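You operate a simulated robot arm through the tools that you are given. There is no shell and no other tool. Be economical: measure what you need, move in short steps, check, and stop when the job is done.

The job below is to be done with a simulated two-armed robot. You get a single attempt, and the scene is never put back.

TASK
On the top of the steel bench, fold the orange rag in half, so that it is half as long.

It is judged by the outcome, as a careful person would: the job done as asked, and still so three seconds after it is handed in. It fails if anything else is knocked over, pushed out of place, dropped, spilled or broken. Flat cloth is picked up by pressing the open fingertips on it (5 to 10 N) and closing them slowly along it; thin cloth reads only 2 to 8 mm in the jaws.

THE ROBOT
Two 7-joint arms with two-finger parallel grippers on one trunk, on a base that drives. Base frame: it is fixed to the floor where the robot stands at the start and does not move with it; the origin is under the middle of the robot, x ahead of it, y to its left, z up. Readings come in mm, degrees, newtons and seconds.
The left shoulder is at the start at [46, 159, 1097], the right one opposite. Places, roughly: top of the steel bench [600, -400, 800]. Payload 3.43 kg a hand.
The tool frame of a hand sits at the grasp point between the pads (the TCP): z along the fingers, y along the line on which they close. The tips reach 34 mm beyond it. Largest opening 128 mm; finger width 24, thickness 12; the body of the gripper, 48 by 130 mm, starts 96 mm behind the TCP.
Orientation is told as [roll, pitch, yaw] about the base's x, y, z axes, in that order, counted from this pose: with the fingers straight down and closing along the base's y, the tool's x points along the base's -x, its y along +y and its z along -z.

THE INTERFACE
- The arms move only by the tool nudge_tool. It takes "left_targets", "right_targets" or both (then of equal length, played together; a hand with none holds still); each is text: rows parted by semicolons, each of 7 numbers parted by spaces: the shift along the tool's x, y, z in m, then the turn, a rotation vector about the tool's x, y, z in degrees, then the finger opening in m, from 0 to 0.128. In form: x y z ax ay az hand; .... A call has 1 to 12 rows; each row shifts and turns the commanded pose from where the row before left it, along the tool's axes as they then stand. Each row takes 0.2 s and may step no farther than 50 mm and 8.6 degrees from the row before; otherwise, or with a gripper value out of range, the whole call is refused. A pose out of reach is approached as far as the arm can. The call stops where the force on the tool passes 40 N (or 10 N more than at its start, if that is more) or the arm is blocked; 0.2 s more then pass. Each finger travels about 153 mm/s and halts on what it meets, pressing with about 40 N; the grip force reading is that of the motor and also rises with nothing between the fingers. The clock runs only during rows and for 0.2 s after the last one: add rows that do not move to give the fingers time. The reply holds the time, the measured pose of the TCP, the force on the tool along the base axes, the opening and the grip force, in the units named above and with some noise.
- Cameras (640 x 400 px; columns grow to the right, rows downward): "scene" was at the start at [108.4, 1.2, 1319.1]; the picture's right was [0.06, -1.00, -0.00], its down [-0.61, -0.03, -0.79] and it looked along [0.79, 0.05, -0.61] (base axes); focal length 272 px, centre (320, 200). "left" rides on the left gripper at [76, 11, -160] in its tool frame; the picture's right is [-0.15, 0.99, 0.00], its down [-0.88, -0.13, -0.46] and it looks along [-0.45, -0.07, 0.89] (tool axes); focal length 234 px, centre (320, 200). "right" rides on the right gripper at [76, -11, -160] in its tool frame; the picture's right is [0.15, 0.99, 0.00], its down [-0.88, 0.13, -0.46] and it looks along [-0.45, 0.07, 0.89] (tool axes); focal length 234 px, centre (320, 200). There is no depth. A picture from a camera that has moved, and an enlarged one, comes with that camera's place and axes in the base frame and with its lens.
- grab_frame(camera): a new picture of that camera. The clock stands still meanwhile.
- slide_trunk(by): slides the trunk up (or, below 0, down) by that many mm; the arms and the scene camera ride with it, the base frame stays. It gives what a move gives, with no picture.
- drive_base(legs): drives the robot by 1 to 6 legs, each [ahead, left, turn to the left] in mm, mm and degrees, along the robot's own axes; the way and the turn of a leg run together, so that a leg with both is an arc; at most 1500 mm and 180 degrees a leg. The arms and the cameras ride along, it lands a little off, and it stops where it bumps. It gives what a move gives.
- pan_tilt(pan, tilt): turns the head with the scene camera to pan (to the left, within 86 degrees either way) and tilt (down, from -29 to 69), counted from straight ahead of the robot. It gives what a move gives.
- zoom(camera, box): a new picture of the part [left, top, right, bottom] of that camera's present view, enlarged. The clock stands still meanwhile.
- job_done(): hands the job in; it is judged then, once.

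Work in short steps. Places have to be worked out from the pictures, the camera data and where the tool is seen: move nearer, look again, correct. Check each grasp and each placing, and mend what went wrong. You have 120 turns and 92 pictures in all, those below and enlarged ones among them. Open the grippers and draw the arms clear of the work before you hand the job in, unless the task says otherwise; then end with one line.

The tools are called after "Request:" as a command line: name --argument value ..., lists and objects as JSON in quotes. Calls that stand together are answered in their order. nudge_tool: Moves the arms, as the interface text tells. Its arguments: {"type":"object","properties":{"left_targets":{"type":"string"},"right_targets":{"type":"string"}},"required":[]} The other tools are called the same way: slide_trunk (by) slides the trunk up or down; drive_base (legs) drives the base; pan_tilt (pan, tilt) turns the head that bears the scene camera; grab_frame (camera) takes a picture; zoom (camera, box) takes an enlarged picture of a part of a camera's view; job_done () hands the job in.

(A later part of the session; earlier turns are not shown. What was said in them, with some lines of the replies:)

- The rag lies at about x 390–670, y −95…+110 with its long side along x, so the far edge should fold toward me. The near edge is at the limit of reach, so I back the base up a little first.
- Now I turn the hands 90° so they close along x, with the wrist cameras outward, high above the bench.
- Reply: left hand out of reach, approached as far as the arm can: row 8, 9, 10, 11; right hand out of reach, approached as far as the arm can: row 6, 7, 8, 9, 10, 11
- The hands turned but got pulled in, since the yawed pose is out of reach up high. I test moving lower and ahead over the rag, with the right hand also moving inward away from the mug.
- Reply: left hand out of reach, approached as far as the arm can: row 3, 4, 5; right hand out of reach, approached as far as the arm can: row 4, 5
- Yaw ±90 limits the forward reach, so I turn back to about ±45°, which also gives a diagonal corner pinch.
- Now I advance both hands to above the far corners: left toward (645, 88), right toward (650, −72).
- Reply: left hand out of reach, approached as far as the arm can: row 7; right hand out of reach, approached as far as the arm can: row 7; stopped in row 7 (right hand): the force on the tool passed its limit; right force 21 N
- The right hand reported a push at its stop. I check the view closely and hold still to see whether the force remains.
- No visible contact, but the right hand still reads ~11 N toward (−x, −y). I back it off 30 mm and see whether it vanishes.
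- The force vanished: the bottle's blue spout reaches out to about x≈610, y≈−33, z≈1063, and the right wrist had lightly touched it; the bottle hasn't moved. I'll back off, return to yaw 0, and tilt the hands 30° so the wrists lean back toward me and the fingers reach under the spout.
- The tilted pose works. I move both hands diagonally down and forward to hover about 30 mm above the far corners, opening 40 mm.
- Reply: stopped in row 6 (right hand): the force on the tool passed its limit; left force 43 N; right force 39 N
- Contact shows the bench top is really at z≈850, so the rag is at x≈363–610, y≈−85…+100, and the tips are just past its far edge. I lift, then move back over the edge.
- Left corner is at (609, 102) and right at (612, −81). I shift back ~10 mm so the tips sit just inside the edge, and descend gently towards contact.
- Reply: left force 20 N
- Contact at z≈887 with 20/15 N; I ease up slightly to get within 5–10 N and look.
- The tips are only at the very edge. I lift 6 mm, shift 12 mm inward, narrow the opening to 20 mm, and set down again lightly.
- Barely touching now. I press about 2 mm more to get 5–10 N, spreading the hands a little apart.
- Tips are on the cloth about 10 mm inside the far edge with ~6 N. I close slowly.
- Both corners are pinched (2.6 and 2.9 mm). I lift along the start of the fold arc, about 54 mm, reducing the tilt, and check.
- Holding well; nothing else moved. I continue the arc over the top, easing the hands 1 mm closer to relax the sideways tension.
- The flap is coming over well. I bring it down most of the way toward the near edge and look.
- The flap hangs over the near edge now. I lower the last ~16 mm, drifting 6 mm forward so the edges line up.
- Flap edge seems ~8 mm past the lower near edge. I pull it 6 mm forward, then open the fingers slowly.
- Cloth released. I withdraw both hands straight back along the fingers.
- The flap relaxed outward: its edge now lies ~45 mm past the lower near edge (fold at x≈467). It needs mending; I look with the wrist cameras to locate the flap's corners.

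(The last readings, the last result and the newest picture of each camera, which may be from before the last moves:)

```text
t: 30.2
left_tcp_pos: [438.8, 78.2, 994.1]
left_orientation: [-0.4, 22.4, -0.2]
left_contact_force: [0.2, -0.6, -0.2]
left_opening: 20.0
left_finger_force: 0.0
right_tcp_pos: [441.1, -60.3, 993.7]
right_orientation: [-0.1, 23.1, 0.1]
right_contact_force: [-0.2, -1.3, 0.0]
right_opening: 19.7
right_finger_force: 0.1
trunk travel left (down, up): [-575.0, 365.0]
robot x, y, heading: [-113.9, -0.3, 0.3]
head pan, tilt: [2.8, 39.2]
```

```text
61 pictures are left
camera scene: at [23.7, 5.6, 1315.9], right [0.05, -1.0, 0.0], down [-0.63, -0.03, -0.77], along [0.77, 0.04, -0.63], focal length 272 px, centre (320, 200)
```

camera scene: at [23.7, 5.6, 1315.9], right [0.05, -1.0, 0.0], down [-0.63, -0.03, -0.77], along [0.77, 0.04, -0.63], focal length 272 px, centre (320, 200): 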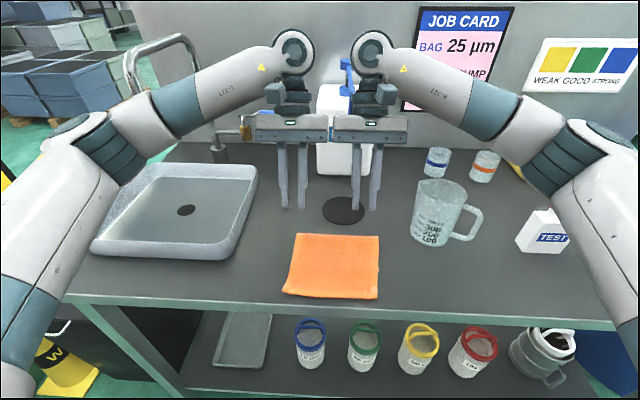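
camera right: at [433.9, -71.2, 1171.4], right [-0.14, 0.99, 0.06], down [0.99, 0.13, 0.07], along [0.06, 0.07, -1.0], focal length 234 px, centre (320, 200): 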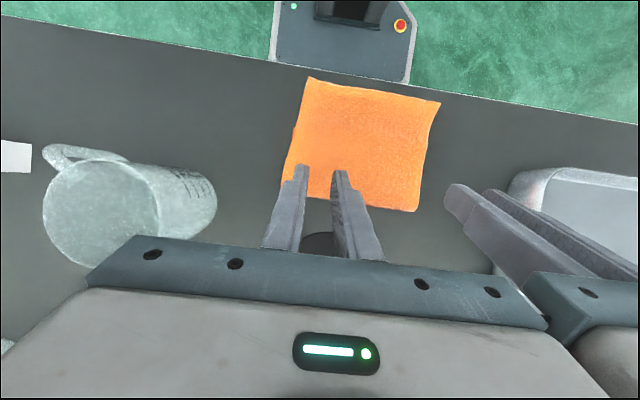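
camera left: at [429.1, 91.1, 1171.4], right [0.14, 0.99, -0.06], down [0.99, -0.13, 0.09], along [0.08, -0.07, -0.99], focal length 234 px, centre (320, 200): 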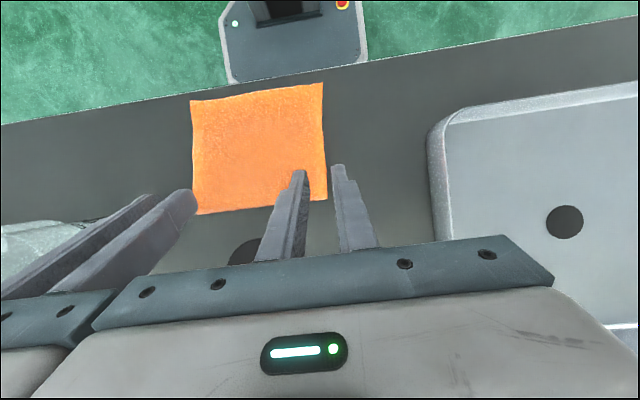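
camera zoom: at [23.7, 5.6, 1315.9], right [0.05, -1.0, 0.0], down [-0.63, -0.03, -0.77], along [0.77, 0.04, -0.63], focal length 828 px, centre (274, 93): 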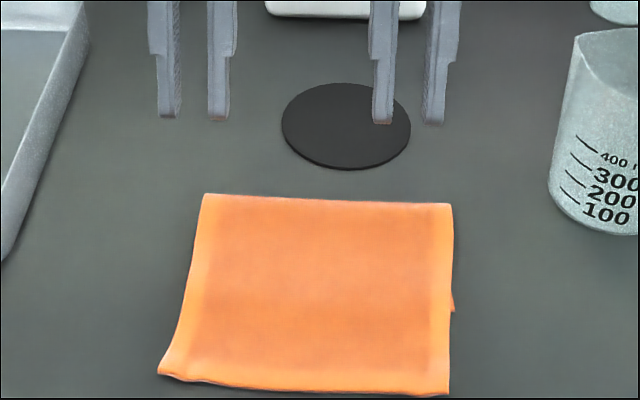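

The flap measures 155 mm over a 92 mm lower layer (flap edge x≈299, fold ≈454, lower edge ≈363), so the first grip had a longer tail than I thought. I'll regrip the flap's near corners with the fingers tilted toward me; first hover there.

Request:
nudge_tool --left_targets "0 0 0 0 7.5 0 0.02;0.0114 -0.001 0.0271 0 0 0 0.02;0.0114 -0.001 0.0271 0 0 0 0.02;0.0114 -0.001 0.0271 0 0 0 0.02;0.0114 -0.001 0.0271 0 0 0 0.02;0.0114 -0.001 0.0271 0 0 0 0.02;0 0 0 0 0 0 0.02" --right_targets "0 0 0 0 7 0 0.02;0.0114 -0.0022 0.0271 0 0 0 0.02;0.0114 -0.0022 0.0271 0 0 0 0.02;0.0114 -0.0022 0.0271 0 0 0 0.02;0.0114 -0.0022 0.0271 0 0 0 0.02;0.0114 -0.0022 0.0271 0 0 0 0.02;0 0 0 0 0 0 0.02"

Request:
zoom --camera "scene" --box '[230, 200, 440, 330]'

Request:
grab_frame --camera "left"

Request:
grab_frame --camera "right"

```text
t: 31.8
left_tcp_pos: [321.6, 74.1, 904.3]
left_orientation: [-0.4, 29.8, -0.3]
left_contact_force: [0.3, 0.1, -0.3]
left_opening: 19.8
left_finger_force: 0.0
right_tcp_pos: [321.9, -71.3, 908.1]
right_orientation: [0.0, 30.1, 0.1]
right_contact_force: [0.1, 0.3, 0.0]
right_opening: 20.1
right_finger_force: 0.1
trunk travel left (down, up): [-575.0, 365.0]
robot x, y, heading: [-114.6, -3.7, 0.2]
head pan, tilt: [2.8, 39.2]
```

```text
3.05 times, centred on (335, 265) of scene
camera zoom: at [23.2, 5.6, 1316.0], right [0.05, -1.0, 0.0], down [-0.63, -0.03, -0.77], along [0.77, 0.04, -0.63], focal length 828 px, centre (274, 2)
```

zoom: 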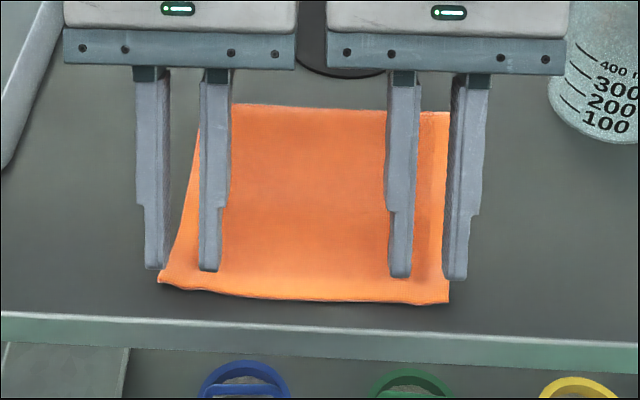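

```text
59 pictures are left
camera left: at [334.6, 87.3, 1081.2], right [0.13, 0.99, -0.08], down [0.99, -0.13, -0.04], along [-0.05, -0.07, -1.0], focal length 234 px, centre (320, 200)
```

left: 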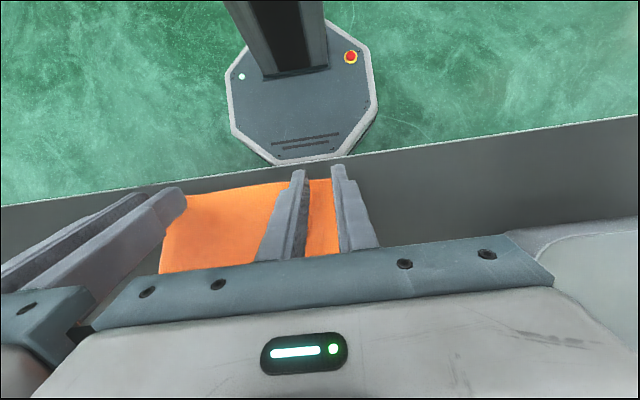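

```text
58 pictures are left
camera right: at [335.1, -82.5, 1085.0], right [-0.13, 0.99, 0.07], down [0.99, 0.13, -0.05], along [-0.06, 0.07, -1.0], focal length 234 px, centre (320, 200)
```

right: 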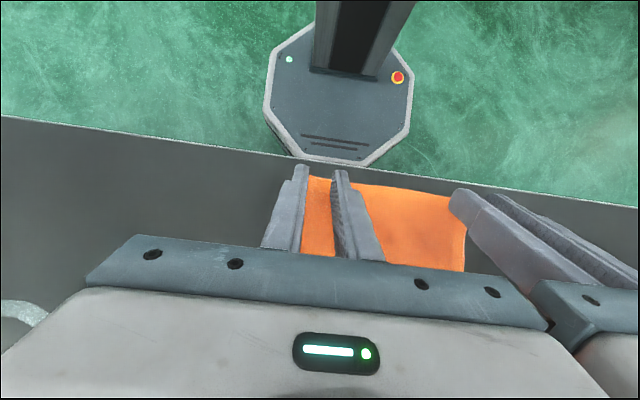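

Flap edge at x≈303, y −83…85; the tips are well placed. I narrow to 14 mm, shift slightly inward, and descend to near contact.

Request:
nudge_tool --left_targets "-0.0035 -0.003 0.006 0 0 0 0.014;-0.0035 0 0.0061 0 0 0 0.014;0 0 0 0 0 0 0.014" --right_targets "-0.0045 0.002 0.0078 0 0 0 0.014;-0.0045 0 0.0078 0 0 0 0.014;0 0 0 0 0 0 0.014"

```text
t: 32.6
left_tcp_pos: [321.7, 70.7, 890.7]
left_orientation: [-0.4, 29.8, -0.3]
left_contact_force: [-0.7, -1.1, 0.2]
left_opening: 14.0
left_finger_force: 0.1
right_tcp_pos: [322.6, -69.0, 889.2]
right_orientation: [0.1, 30.1, 0.2]
right_contact_force: [0.2, 1.0, -0.2]
right_opening: 14.0
right_finger_force: 0.0
trunk travel left (down, up): [-575.0, 365.0]
robot x, y, heading: [-112.4, -0.9, 0.5]
head pan, tilt: [2.8, 39.2]
```

No contact yet; down another 3–4 mm.

Request:
nudge_tool --left_targets "-0.001 0 0.0017 0 0 0 0.014;-0.001 0 0.0017 0 0 0 0.014;0 0 0 0 0 0 0.014" --right_targets "-0.00075 0 0.0013 0 0 0 0.014;-0.00075 0 0.0013 0 0 0 0.014;0 0 0 0 0 0 0.014"

```text
t: 33.4
left_tcp_pos: [319.6, 70.1, 887.4]
left_orientation: [-0.5, 29.8, -0.2]
left_contact_force: [1.0, 0.0, 3.4]
left_opening: 14.1
left_finger_force: 0.0
right_tcp_pos: [322.5, -69.0, 888.0]
right_orientation: [0.1, 30.1, 0.1]
right_contact_force: [-1.2, -0.7, 16.5]
right_opening: 13.7
right_finger_force: 0.0
trunk travel left (down, up): [-575.0, 365.0]
robot x, y, heading: [-118.2, -2.8, -0.0]
head pan, tilt: [2.8, 39.2]
```

Left 3.4 N, right 16 N: left down 1 mm, right up 1.5 mm.

Request:
nudge_tool --left_targets "-0.0006 0 0.001 0 0 0 0.014;0 0 0 0 0 0 0.014" --right_targets "0.0007 0 -0.0013 0 0 0 0.014;0 0 0 0 0 0 0.014"

Request:
zoom --camera "scene" --box '[230, 200, 440, 330]'

```text
t: 34.0
left_tcp_pos: [320.2, 70.0, 887.3]
left_orientation: [-0.5, 29.7, -0.3]
left_contact_force: [1.8, 2.7, 15.0]
left_opening: 13.9
left_finger_force: 0.4
right_tcp_pos: [323.0, -69.0, 887.9]
right_orientation: [-0.1, 30.0, 0.1]
right_contact_force: [-1.0, 0.3, 8.6]
right_opening: 13.8
right_finger_force: 0.0
trunk travel left (down, up): [-575.0, 365.0]
robot x, y, heading: [-116.2, -3.0, 0.4]
head pan, tilt: [2.8, 39.2]
```

```text
3.05 times, centred on (335, 265) of scene
camera zoom: at [21.4, 5.8, 1316.3], right [0.05, -1.0, 0.0], down [-0.63, -0.03, -0.78], along [0.77, 0.04, -0.63], focal length 828 px, centre (274, 2)
```

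zoom: 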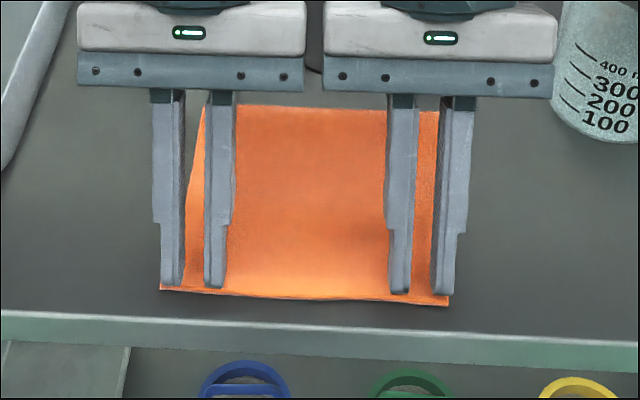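

Tips sit just inside the flap edge. I ease the left a touch and close slowly.

Request:
nudge_tool --left_targets "0.0003 0 -0.0006 0 0 0 0.013;0 0 0 0 0 0 0.012;0 0 0 0 0 0 0.01;0 0 0 0 0 0 0.008;0 0 0 0 0 0 0.006;0 0 0 0 0 0 0.004;0 0 0 0 0 0 0.002;0 0 0 0 0 0 0;0 0 0 0 0 0 0" --right_targets "0 0 0 0 0 0 0.013;0 0 0 0 0 0 0.012;0 0 0 0 0 0 0.01;0 0 0 0 0 0 0.008;0 0 0 0 0 0 0.006;0 0 0 0 0 0 0.004;0 0 0 0 0 0 0.002;0 0 0 0 0 0 0;0 0 0 0 0 0 0"

Request:
zoom --camera "scene" --box '[230, 200, 440, 330]'

```text
t: 36.0
left_tcp_pos: [320.7, 69.8, 888.2]
left_orientation: [-0.4, 29.8, -0.2]
left_contact_force: [-0.3, -0.1, 7.6]
left_opening: 0.0
left_finger_force: 33.4
right_tcp_pos: [323.7, -69.5, 888.3]
right_orientation: [-0.1, 30.0, 0.2]
right_contact_force: [-0.1, -0.4, 8.8]
right_opening: 0.0
right_finger_force: 33.4
trunk travel left (down, up): [-575.0, 365.0]
robot x, y, heading: [-110.7, 0.8, 0.2]
head pan, tilt: [2.8, 39.2]
```

```text
3.05 times, centred on (335, 265) of scene
camera zoom: at [21.8, 5.5, 1316.2], right [0.05, -1.0, 0.0], down [-0.63, -0.03, -0.78], along [0.77, 0.04, -0.63], focal length 828 px, centre (274, 2)
```

zoom: 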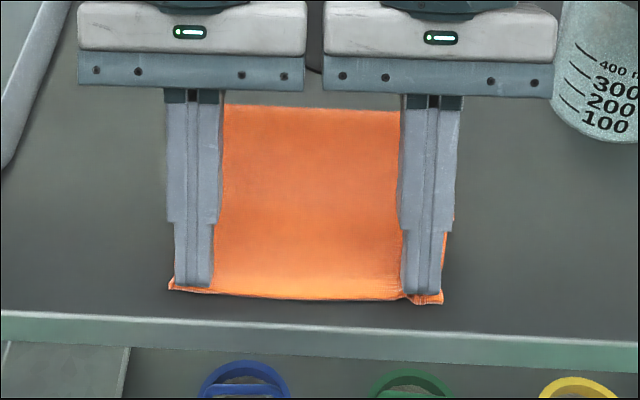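

Missed (opening 0.0): the pleat was too small. I lift 5 mm, open to 24 mm, and press again for a second try.

Request:
nudge_tool --left_targets "-0.0001 0 -0.005 0 0 0 0;0 0 0 0 0 0 0.024;0 0 0 0 0 0 0.024;0 0 0.005 0 0 0 0.024;0 0 0 0 0 0 0.024" --right_targets "-0.0001 0.001 -0.005 0 0 0 0;0 0 0 0 0 0 0.024;0 0 0 0 0 0 0.024;0 0 0.005 0 0 0 0.024;0 0 0 0 0 0 0.024"

Request:
zoom --camera "scene" --box '[230, 200, 440, 330]'

```text
t: 37.2
left_tcp_pos: [322.6, 69.1, 887.0]
left_orientation: [-0.4, 29.7, -0.2]
left_contact_force: [1.9, -0.2, 7.0]
left_opening: 23.8
left_finger_force: 0.0
right_tcp_pos: [323.2, -68.8, 887.3]
right_orientation: [0.0, 30.0, 0.2]
right_contact_force: [1.0, -0.4, 5.9]
right_opening: 24.0
right_finger_force: 0.0
trunk travel left (down, up): [-575.0, 365.0]
robot x, y, heading: [-110.8, -0.4, 0.2]
head pan, tilt: [2.8, 39.2]
```

```text
3.05 times, centred on (335, 265) of scene
camera zoom: at [22.5, 5.7, 1316.3], right [0.05, -1.0, 0.0], down [-0.63, -0.03, -0.77], along [0.77, 0.04, -0.63], focal length 828 px, centre (274, 2)
```

zoom: 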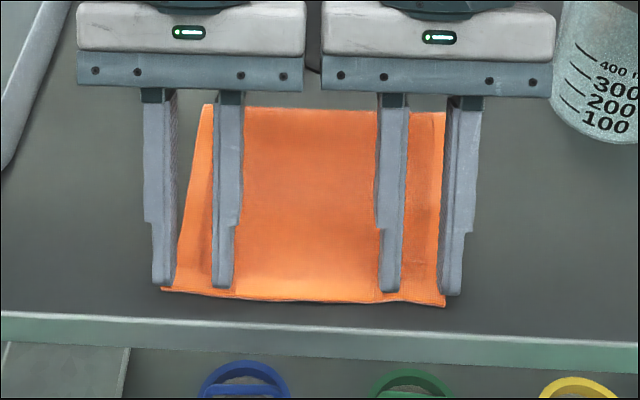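

Forces 6–7 N. I press a hair more and close slowly.

Request:
nudge_tool --left_targets "0 0 0.0008 0 0 0 0.021;0 0 0 0 0 0 0.018;0 0 0 0 0 0 0.015;0 0 0 0 0 0 0.012;0 0 0 0 0 0 0.01;0 0 0 0 0 0 0.008;0 0 0 0 0 0 0.006;0 0 0 0 0 0 0.004;0 0 0 0 0 0 0.002;0 0 0 0 0 0 0;0 0 0 0 0 0 0" --right_targets "0 0 0.0008 0 0 0 0.021;0 0 0 0 0 0 0.018;0 0 0 0 0 0 0.015;0 0 0 0 0 0 0.012;0 0 0 0 0 0 0.01;0 0 0 0 0 0 0.008;0 0 0 0 0 0 0.006;0 0 0 0 0 0 0.004;0 0 0 0 0 0 0.002;0 0 0 0 0 0 0;0 0 0 0 0 0 0"

Request:
zoom --camera "scene" --box '[230, 200, 440, 330]'

```text
t: 39.6
left_tcp_pos: [319.9, 68.8, 887.5]
left_orientation: [-0.5, 29.6, -0.4]
left_contact_force: [-0.2, -13.7, 18.0]
left_opening: 3.2
left_finger_force: 37.8
right_tcp_pos: [322.2, -68.8, 888.0]
right_orientation: [0.1, 30.0, 0.2]
right_contact_force: [1.5, 13.1, 19.6]
right_opening: 3.2
right_finger_force: 38.0
trunk travel left (down, up): [-575.0, 365.0]
robot x, y, heading: [-113.6, -3.7, 0.1]
head pan, tilt: [2.8, 39.2]
```

```text
3.05 times, centred on (335, 265) of scene
camera zoom: at [20.5, 5.6, 1316.4], right [0.05, -1.0, 0.0], down [-0.63, -0.03, -0.78], along [0.77, 0.04, -0.63], focal length 828 px, centre (274, 2)
```

zoom: 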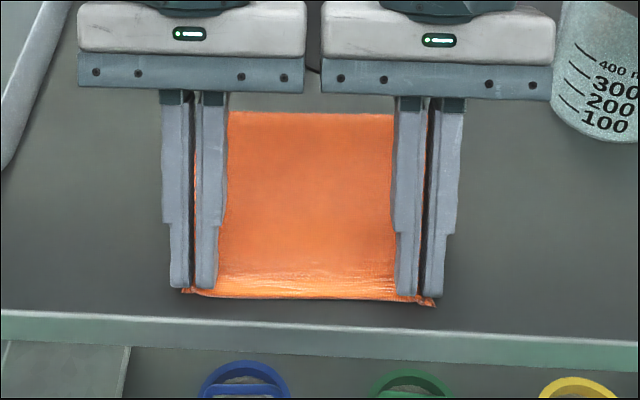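

Both gripped at 3.2 mm. I lift and swing the flap back up to vertical so the fold line can roll forward.

Request:
nudge_tool --left_targets "0.0002 0 -0.0182 0 -0.7 0 0;0.0002 0 -0.0182 0 -0.7 0 0;0.0002 0 -0.0182 0 -0.7 0 0;-0.01 0 -0.0176 0 -2 0 0;-0.01 0 -0.0176 0 -2 0 0;-0.01 0 -0.0176 0 -2 0 0;-0.01 0 -0.0176 0 -2 0 0;-0.0143 0 -0.0075 0 -3 0 0;-0.0143 0 -0.0075 0 -3 0 0;-0.0143 0 -0.0075 0 -3 0 0;-0.0143 0 -0.0075 0 -3 0 0;0 0 0 0 0 0 0" --right_targets "0.0002 0 -0.0182 0 -0.7 0 0;0.0002 0 -0.0182 0 -0.7 0 0;0.0002 0 -0.0182 0 -0.7 0 0;-0.01 0 -0.0176 0 -2 0 0;-0.01 0 -0.0176 0 -2 0 0;-0.01 0 -0.0176 0 -2 0 0;-0.01 0 -0.0176 0 -2 0 0;-0.0143 0 -0.0075 0 -3 0 0;-0.0143 0 -0.0075 0 -3 0 0;-0.0143 0 -0.0075 0 -3 0 0;-0.0143 0 -0.0075 0 -3 0 0;0 0 0 0 0 0 0"

Request:
zoom --camera "scene" --box '[230, 170, 440, 300]'

```text
t: 42.2
left_tcp_pos: [477.0, 68.6, 995.5]
left_orientation: [-0.4, 7.7, -0.1]
left_contact_force: [0.3, -12.7, -0.2]
left_opening: 2.9
left_finger_force: 37.5
right_tcp_pos: [477.5, -69.0, 994.8]
right_orientation: [0.0, 7.9, 0.0]
right_contact_force: [-0.8, 11.6, 0.5]
right_opening: 2.9
right_finger_force: 37.8
trunk travel left (down, up): [-575.0, 365.0]
robot x, y, heading: [-113.9, -0.7, 0.2]
head pan, tilt: [2.8, 39.2]
```

```text
3.05 times, centred on (335, 235) of scene
camera zoom: at [23.2, 5.6, 1316.0], right [0.05, -1.0, 0.0], down [-0.63, -0.03, -0.77], along [0.77, 0.04, -0.63], focal length 828 px, centre (274, 93)
```

zoom: 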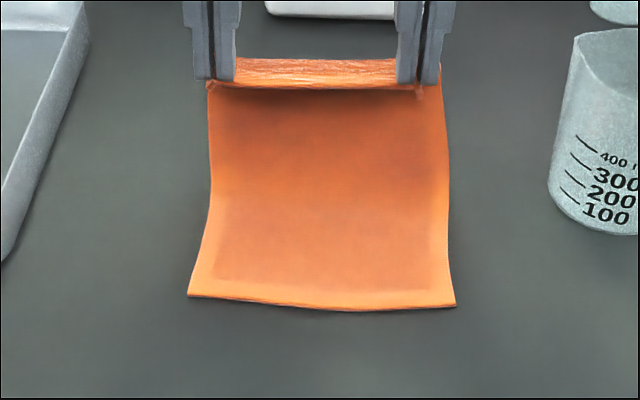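

The flap is upright, and the lower near edge shows at x≈371. I go 28 mm further forward to roll the fold line to the true middle, then swing back down most of the way, shifted 6 mm right to line up the sides.

Request:
nudge_tool --left_targets "-0.0139 0 -0.002 0 0 0 0;-0.0139 0 -0.002 0 0 0 0;0 0 0 0 0 0 0;0.0153 -0.0015 0.007 0 1.5 0 0;0.0153 -0.0015 0.007 0 1.5 0 0;0.0153 -0.0015 0.007 0 1.5 0 0;0.0153 -0.0015 0.007 0 1.5 0 0;0.0053 0 0.0125 0 2 0 0;0.0053 0 0.0125 0 2 0 0;0.0053 0 0.0125 0 2 0 0;0.0053 0 0.0125 0 2 0 0;0 0 0 0 0 0 0" --right_targets "-0.0139 0 -0.002 0 0 0 0;-0.0139 0 -0.002 0 0 0 0;0 0 0 0 0 0 0;0.0153 -0.0015 0.007 0 1.5 0 0;0.0153 -0.0015 0.007 0 1.5 0 0;0.0153 -0.0015 0.007 0 1.5 0 0;0.0153 -0.0015 0.007 0 1.5 0 0;0.0053 0 0.0125 0 2 0 0;0.0053 0 0.0125 0 2 0 0;0.0053 0 0.0125 0 2 0 0;0.0053 0 0.0125 0 2 0 0;0 0 0 0 0 0 0"

Request:
zoom --camera "scene" --box '[230, 170, 440, 300]'

```text
t: 44.8
left_tcp_pos: [405.2, 63.7, 935.9]
left_orientation: [-0.5, 21.8, -0.2]
left_contact_force: [-0.8, -11.0, -0.1]
left_opening: 3.0
left_finger_force: 37.8
right_tcp_pos: [406.0, -74.0, 936.8]
right_orientation: [-0.1, 21.9, 0.3]
right_contact_force: [-0.4, 11.3, -0.2]
right_opening: 3.3
right_finger_force: 37.8
trunk travel left (down, up): [-575.0, 365.0]
robot x, y, heading: [-115.2, -2.0, -0.0]
head pan, tilt: [2.8, 39.2]
```

```text
3.05 times, centred on (335, 235) of scene
camera zoom: at [22.8, 5.6, 1316.0], right [0.05, -1.0, 0.0], down [-0.63, -0.03, -0.77], along [0.77, 0.04, -0.63], focal length 828 px, centre (274, 93)
```

zoom: 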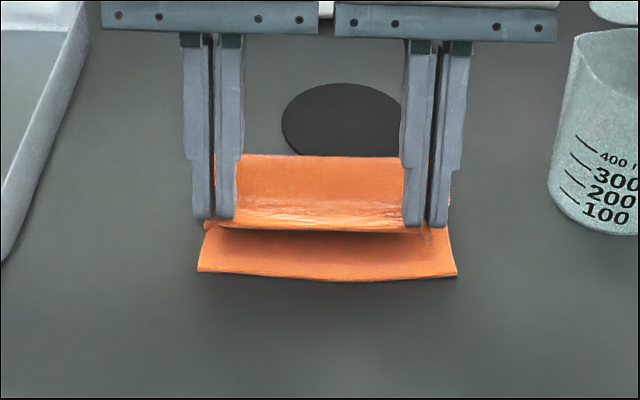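

The whole rag slid ~20 mm forward, with the lower near edge now at x≈391 and the fold at ≈510, which is the proper half. I lower straight down onto the near edge accordingly.

Request:
nudge_tool --left_targets "-0.0063 -0.0005 0.0103 0 2 0 0;-0.0063 -0.0005 0.0103 0 2 0 0;-0.0063 -0.0005 0.0103 0 2 0 0;-0.0045 -0.0005 0.0075 0 2 0 0;0 0 0 0 0 0 0" --right_targets "-0.0063 -0.0005 0.0103 0 2 0 0;-0.0063 -0.0005 0.0103 0 2 0 0;-0.0063 -0.0005 0.0103 0 2 0 0;-0.0045 -0.0005 0.0075 0 2 0 0;0 0 0 0 0 0 0"

Request:
zoom --camera "scene" --box '[230, 170, 440, 300]'

```text
t: 46.0
left_tcp_pos: [408.1, 61.5, 891.8]
left_orientation: [-0.4, 29.8, -0.2]
left_contact_force: [1.0, -10.9, 1.3]
left_opening: 3.1
left_finger_force: 37.3
right_tcp_pos: [411.6, -75.3, 892.4]
right_orientation: [0.0, 30.0, 0.2]
right_contact_force: [1.0, 11.7, 2.3]
right_opening: 2.9
right_finger_force: 37.5
trunk travel left (down, up): [-575.0, 365.0]
robot x, y, heading: [-118.3, -1.6, 0.2]
head pan, tilt: [2.8, 39.2]
```

```text
3.05 times, centred on (335, 235) of scene
camera zoom: at [22.7, 5.6, 1316.1], right [0.05, -1.0, 0.0], down [-0.63, -0.03, -0.77], along [0.77, 0.04, -0.63], focal length 828 px, centre (274, 93)
```

zoom: 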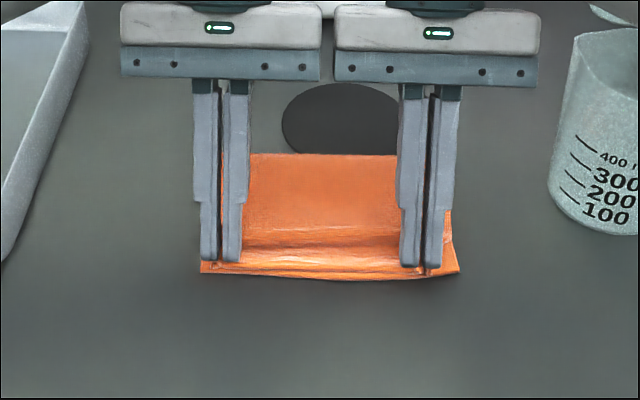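

The flap edge now sits right at the lower edge. I release slowly, then withdraw along the fingers.

Request:
nudge_tool --left_targets "0 0 0 0 0 0 0.003;0 0 0 0 0 0 0.006;0 0 0 0 0 0 0.009;0 0 0 0 0 0 0.012;0 0 0 0 0 0 0.015;0 0 0 0 0 0 0.016;0 0 -0.004 0 0 0 0.018;0 0 -0.008 0 0 0 0.02;0 0 -0.02 0 0 0 0.02;0 0 -0.03 0 0 0 0.02;0 0 -0.03 0 0 0 0.02;0 0 0 0 0 0 0.02" --right_targets "0 0 0 0 0 0 0.003;0 0 0 0 0 0 0.006;0 0 0 0 0 0 0.009;0 0 0 0 0 0 0.012;0 0 0 0 0 0 0.015;0 0 0 0 0 0 0.016;0 0 -0.004 0 0 0 0.018;0 0 -0.008 0 0 0 0.02;0 0 -0.02 0 0 0 0.02;0 0 -0.03 0 0 0 0.02;0 0 -0.03 0 0 0 0.02;0 0 0 0 0 0 0.02"

Request:
zoom --camera "scene" --box '[230, 170, 440, 300]'

```text
t: 48.6
left_tcp_pos: [455.6, 62.5, 970.1]
left_orientation: [-0.3, 29.8, -0.3]
left_contact_force: [0.3, 0.4, 0.1]
left_opening: 20.0
left_finger_force: 0.2
right_tcp_pos: [459.7, -76.8, 970.7]
right_orientation: [0.0, 30.0, 0.1]
right_contact_force: [-0.5, 0.0, 0.1]
right_opening: 19.9
right_finger_force: 0.1
trunk travel left (down, up): [-575.0, 365.0]
robot x, y, heading: [-116.9, -2.0, 0.3]
head pan, tilt: [2.8, 39.2]
```

```text
3.05 times, centred on (335, 235) of scene
camera zoom: at [23.7, 5.5, 1315.9], right [0.05, -1.0, 0.0], down [-0.63, -0.03, -0.77], along [0.77, 0.04, -0.63], focal length 828 px, centre (274, 93)
```

zoom: 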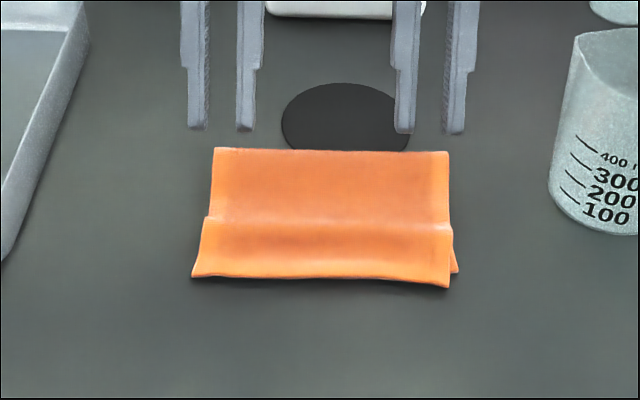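

The rag is folded neatly in half. I straighten the hands and raise them clear, then recheck.

Request:
nudge_tool --left_targets "0 0 0 0 -7.5 0 0.02;0 0 0 0 -7.5 0 0.02;0 0 0 0 -7.5 0 0.02;0 0 0 0 -7.5 0 0.02;0.01 0.01 -0.025 0 0 0 0.03;0.01 0.01 -0.025 0 0 0 0.04;0.01 0.01 -0.025 0 0 0 0.05;0.01 0.01 -0.025 0 0 0 0.05;0 0 0 0 0 0 0.05;0 0 0 0 0 0 0.05" --right_targets "0 0 0 0 -7.5 0 0.02;0 0 0 0 -7.5 0 0.02;0 0 0 0 -7.5 0 0.02;0 0 0 0 -7.5 0 0.02;0.01 -0.01 -0.025 0 0 0 0.03;0.01 -0.01 -0.025 0 0 0 0.04;0.01 -0.01 -0.025 0 0 0 0.05;0.01 -0.01 -0.025 0 0 0 0.05;0 0 0 0 0 0 0.05;0 0 0 0 0 0 0.05"

Request:
grab_frame --camera "scene"

Request:
zoom --camera "scene" --box '[230, 170, 440, 300]'

Request:
grab_frame --camera "left"

```text
t: 50.8
left_tcp_pos: [413.6, 101.3, 1073.2]
left_orientation: [-0.4, -0.3, 0.0]
left_contact_force: [0.7, 0.5, -0.4]
left_opening: 50.1
left_finger_force: 0.1
right_tcp_pos: [418.3, -116.2, 1070.6]
right_orientation: [-0.1, 0.0, 0.3]
right_contact_force: [-1.0, 0.4, -0.2]
right_opening: 50.2
right_finger_force: 0.0
trunk travel left (down, up): [-575.0, 365.0]
robot x, y, heading: [-115.9, -2.2, 0.4]
head pan, tilt: [2.8, 39.2]
```

```text
49 pictures are left
camera scene: at [22.7, 5.7, 1316.0], right [0.05, -1.0, 0.0], down [-0.63, -0.03, -0.77], along [0.77, 0.04, -0.63], focal length 272 px, centre (320, 200)
```

scene: 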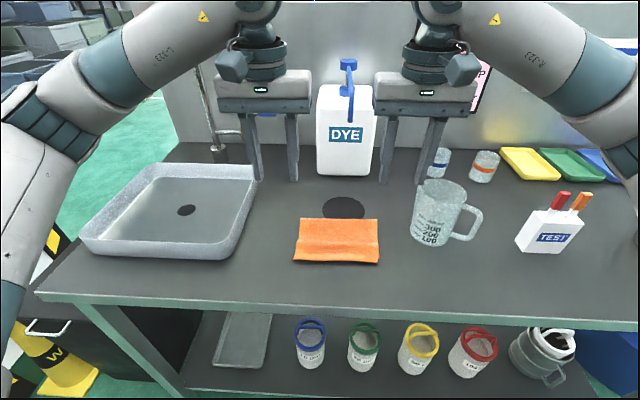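

```text
3.05 times, centred on (335, 235) of scene
camera zoom: at [22.7, 5.7, 1316.0], right [0.05, -1.0, 0.0], down [-0.63, -0.03, -0.77], along [0.77, 0.04, -0.63], focal length 828 px, centre (274, 93)
```

zoom: 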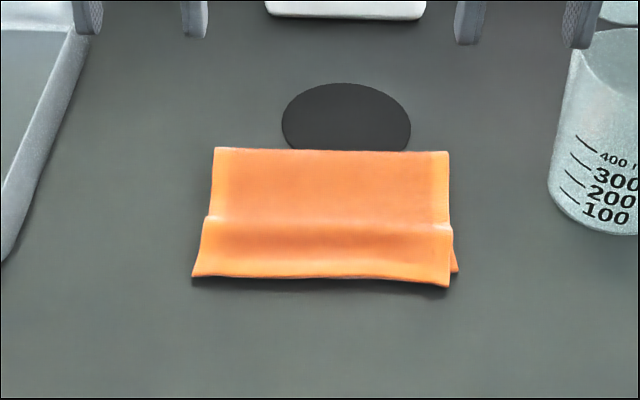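

```text
47 pictures are left
camera left: at [337.3, 115.0, 1232.2], right [0.15, 0.99, -0.01], down [0.88, -0.13, 0.46], along [0.46, -0.07, -0.89], focal length 234 px, centre (320, 200)
```

left: 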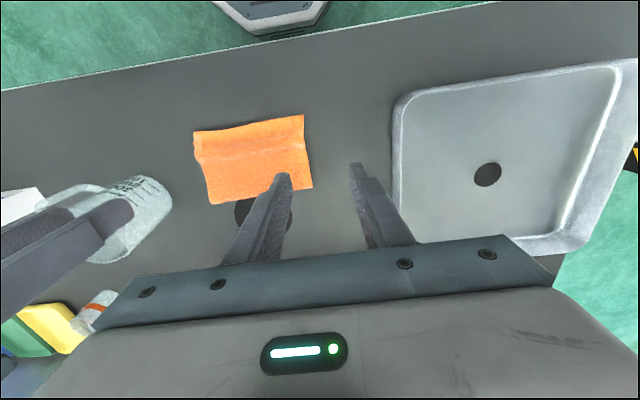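

The fold is stable, the edges match within a few millimetres, and nothing else has moved. The hands are open and clear, so I hand the job in.

Request:
job_done

```text
The job is handed in.
```

The orange rag is folded in half lengthwise on the steel bench; its edges line up to within a few millimetres, with a slight ridge left in the top layer. The right wrist briefly brushed the dye bottle's spout early on, but the bottle did not move.
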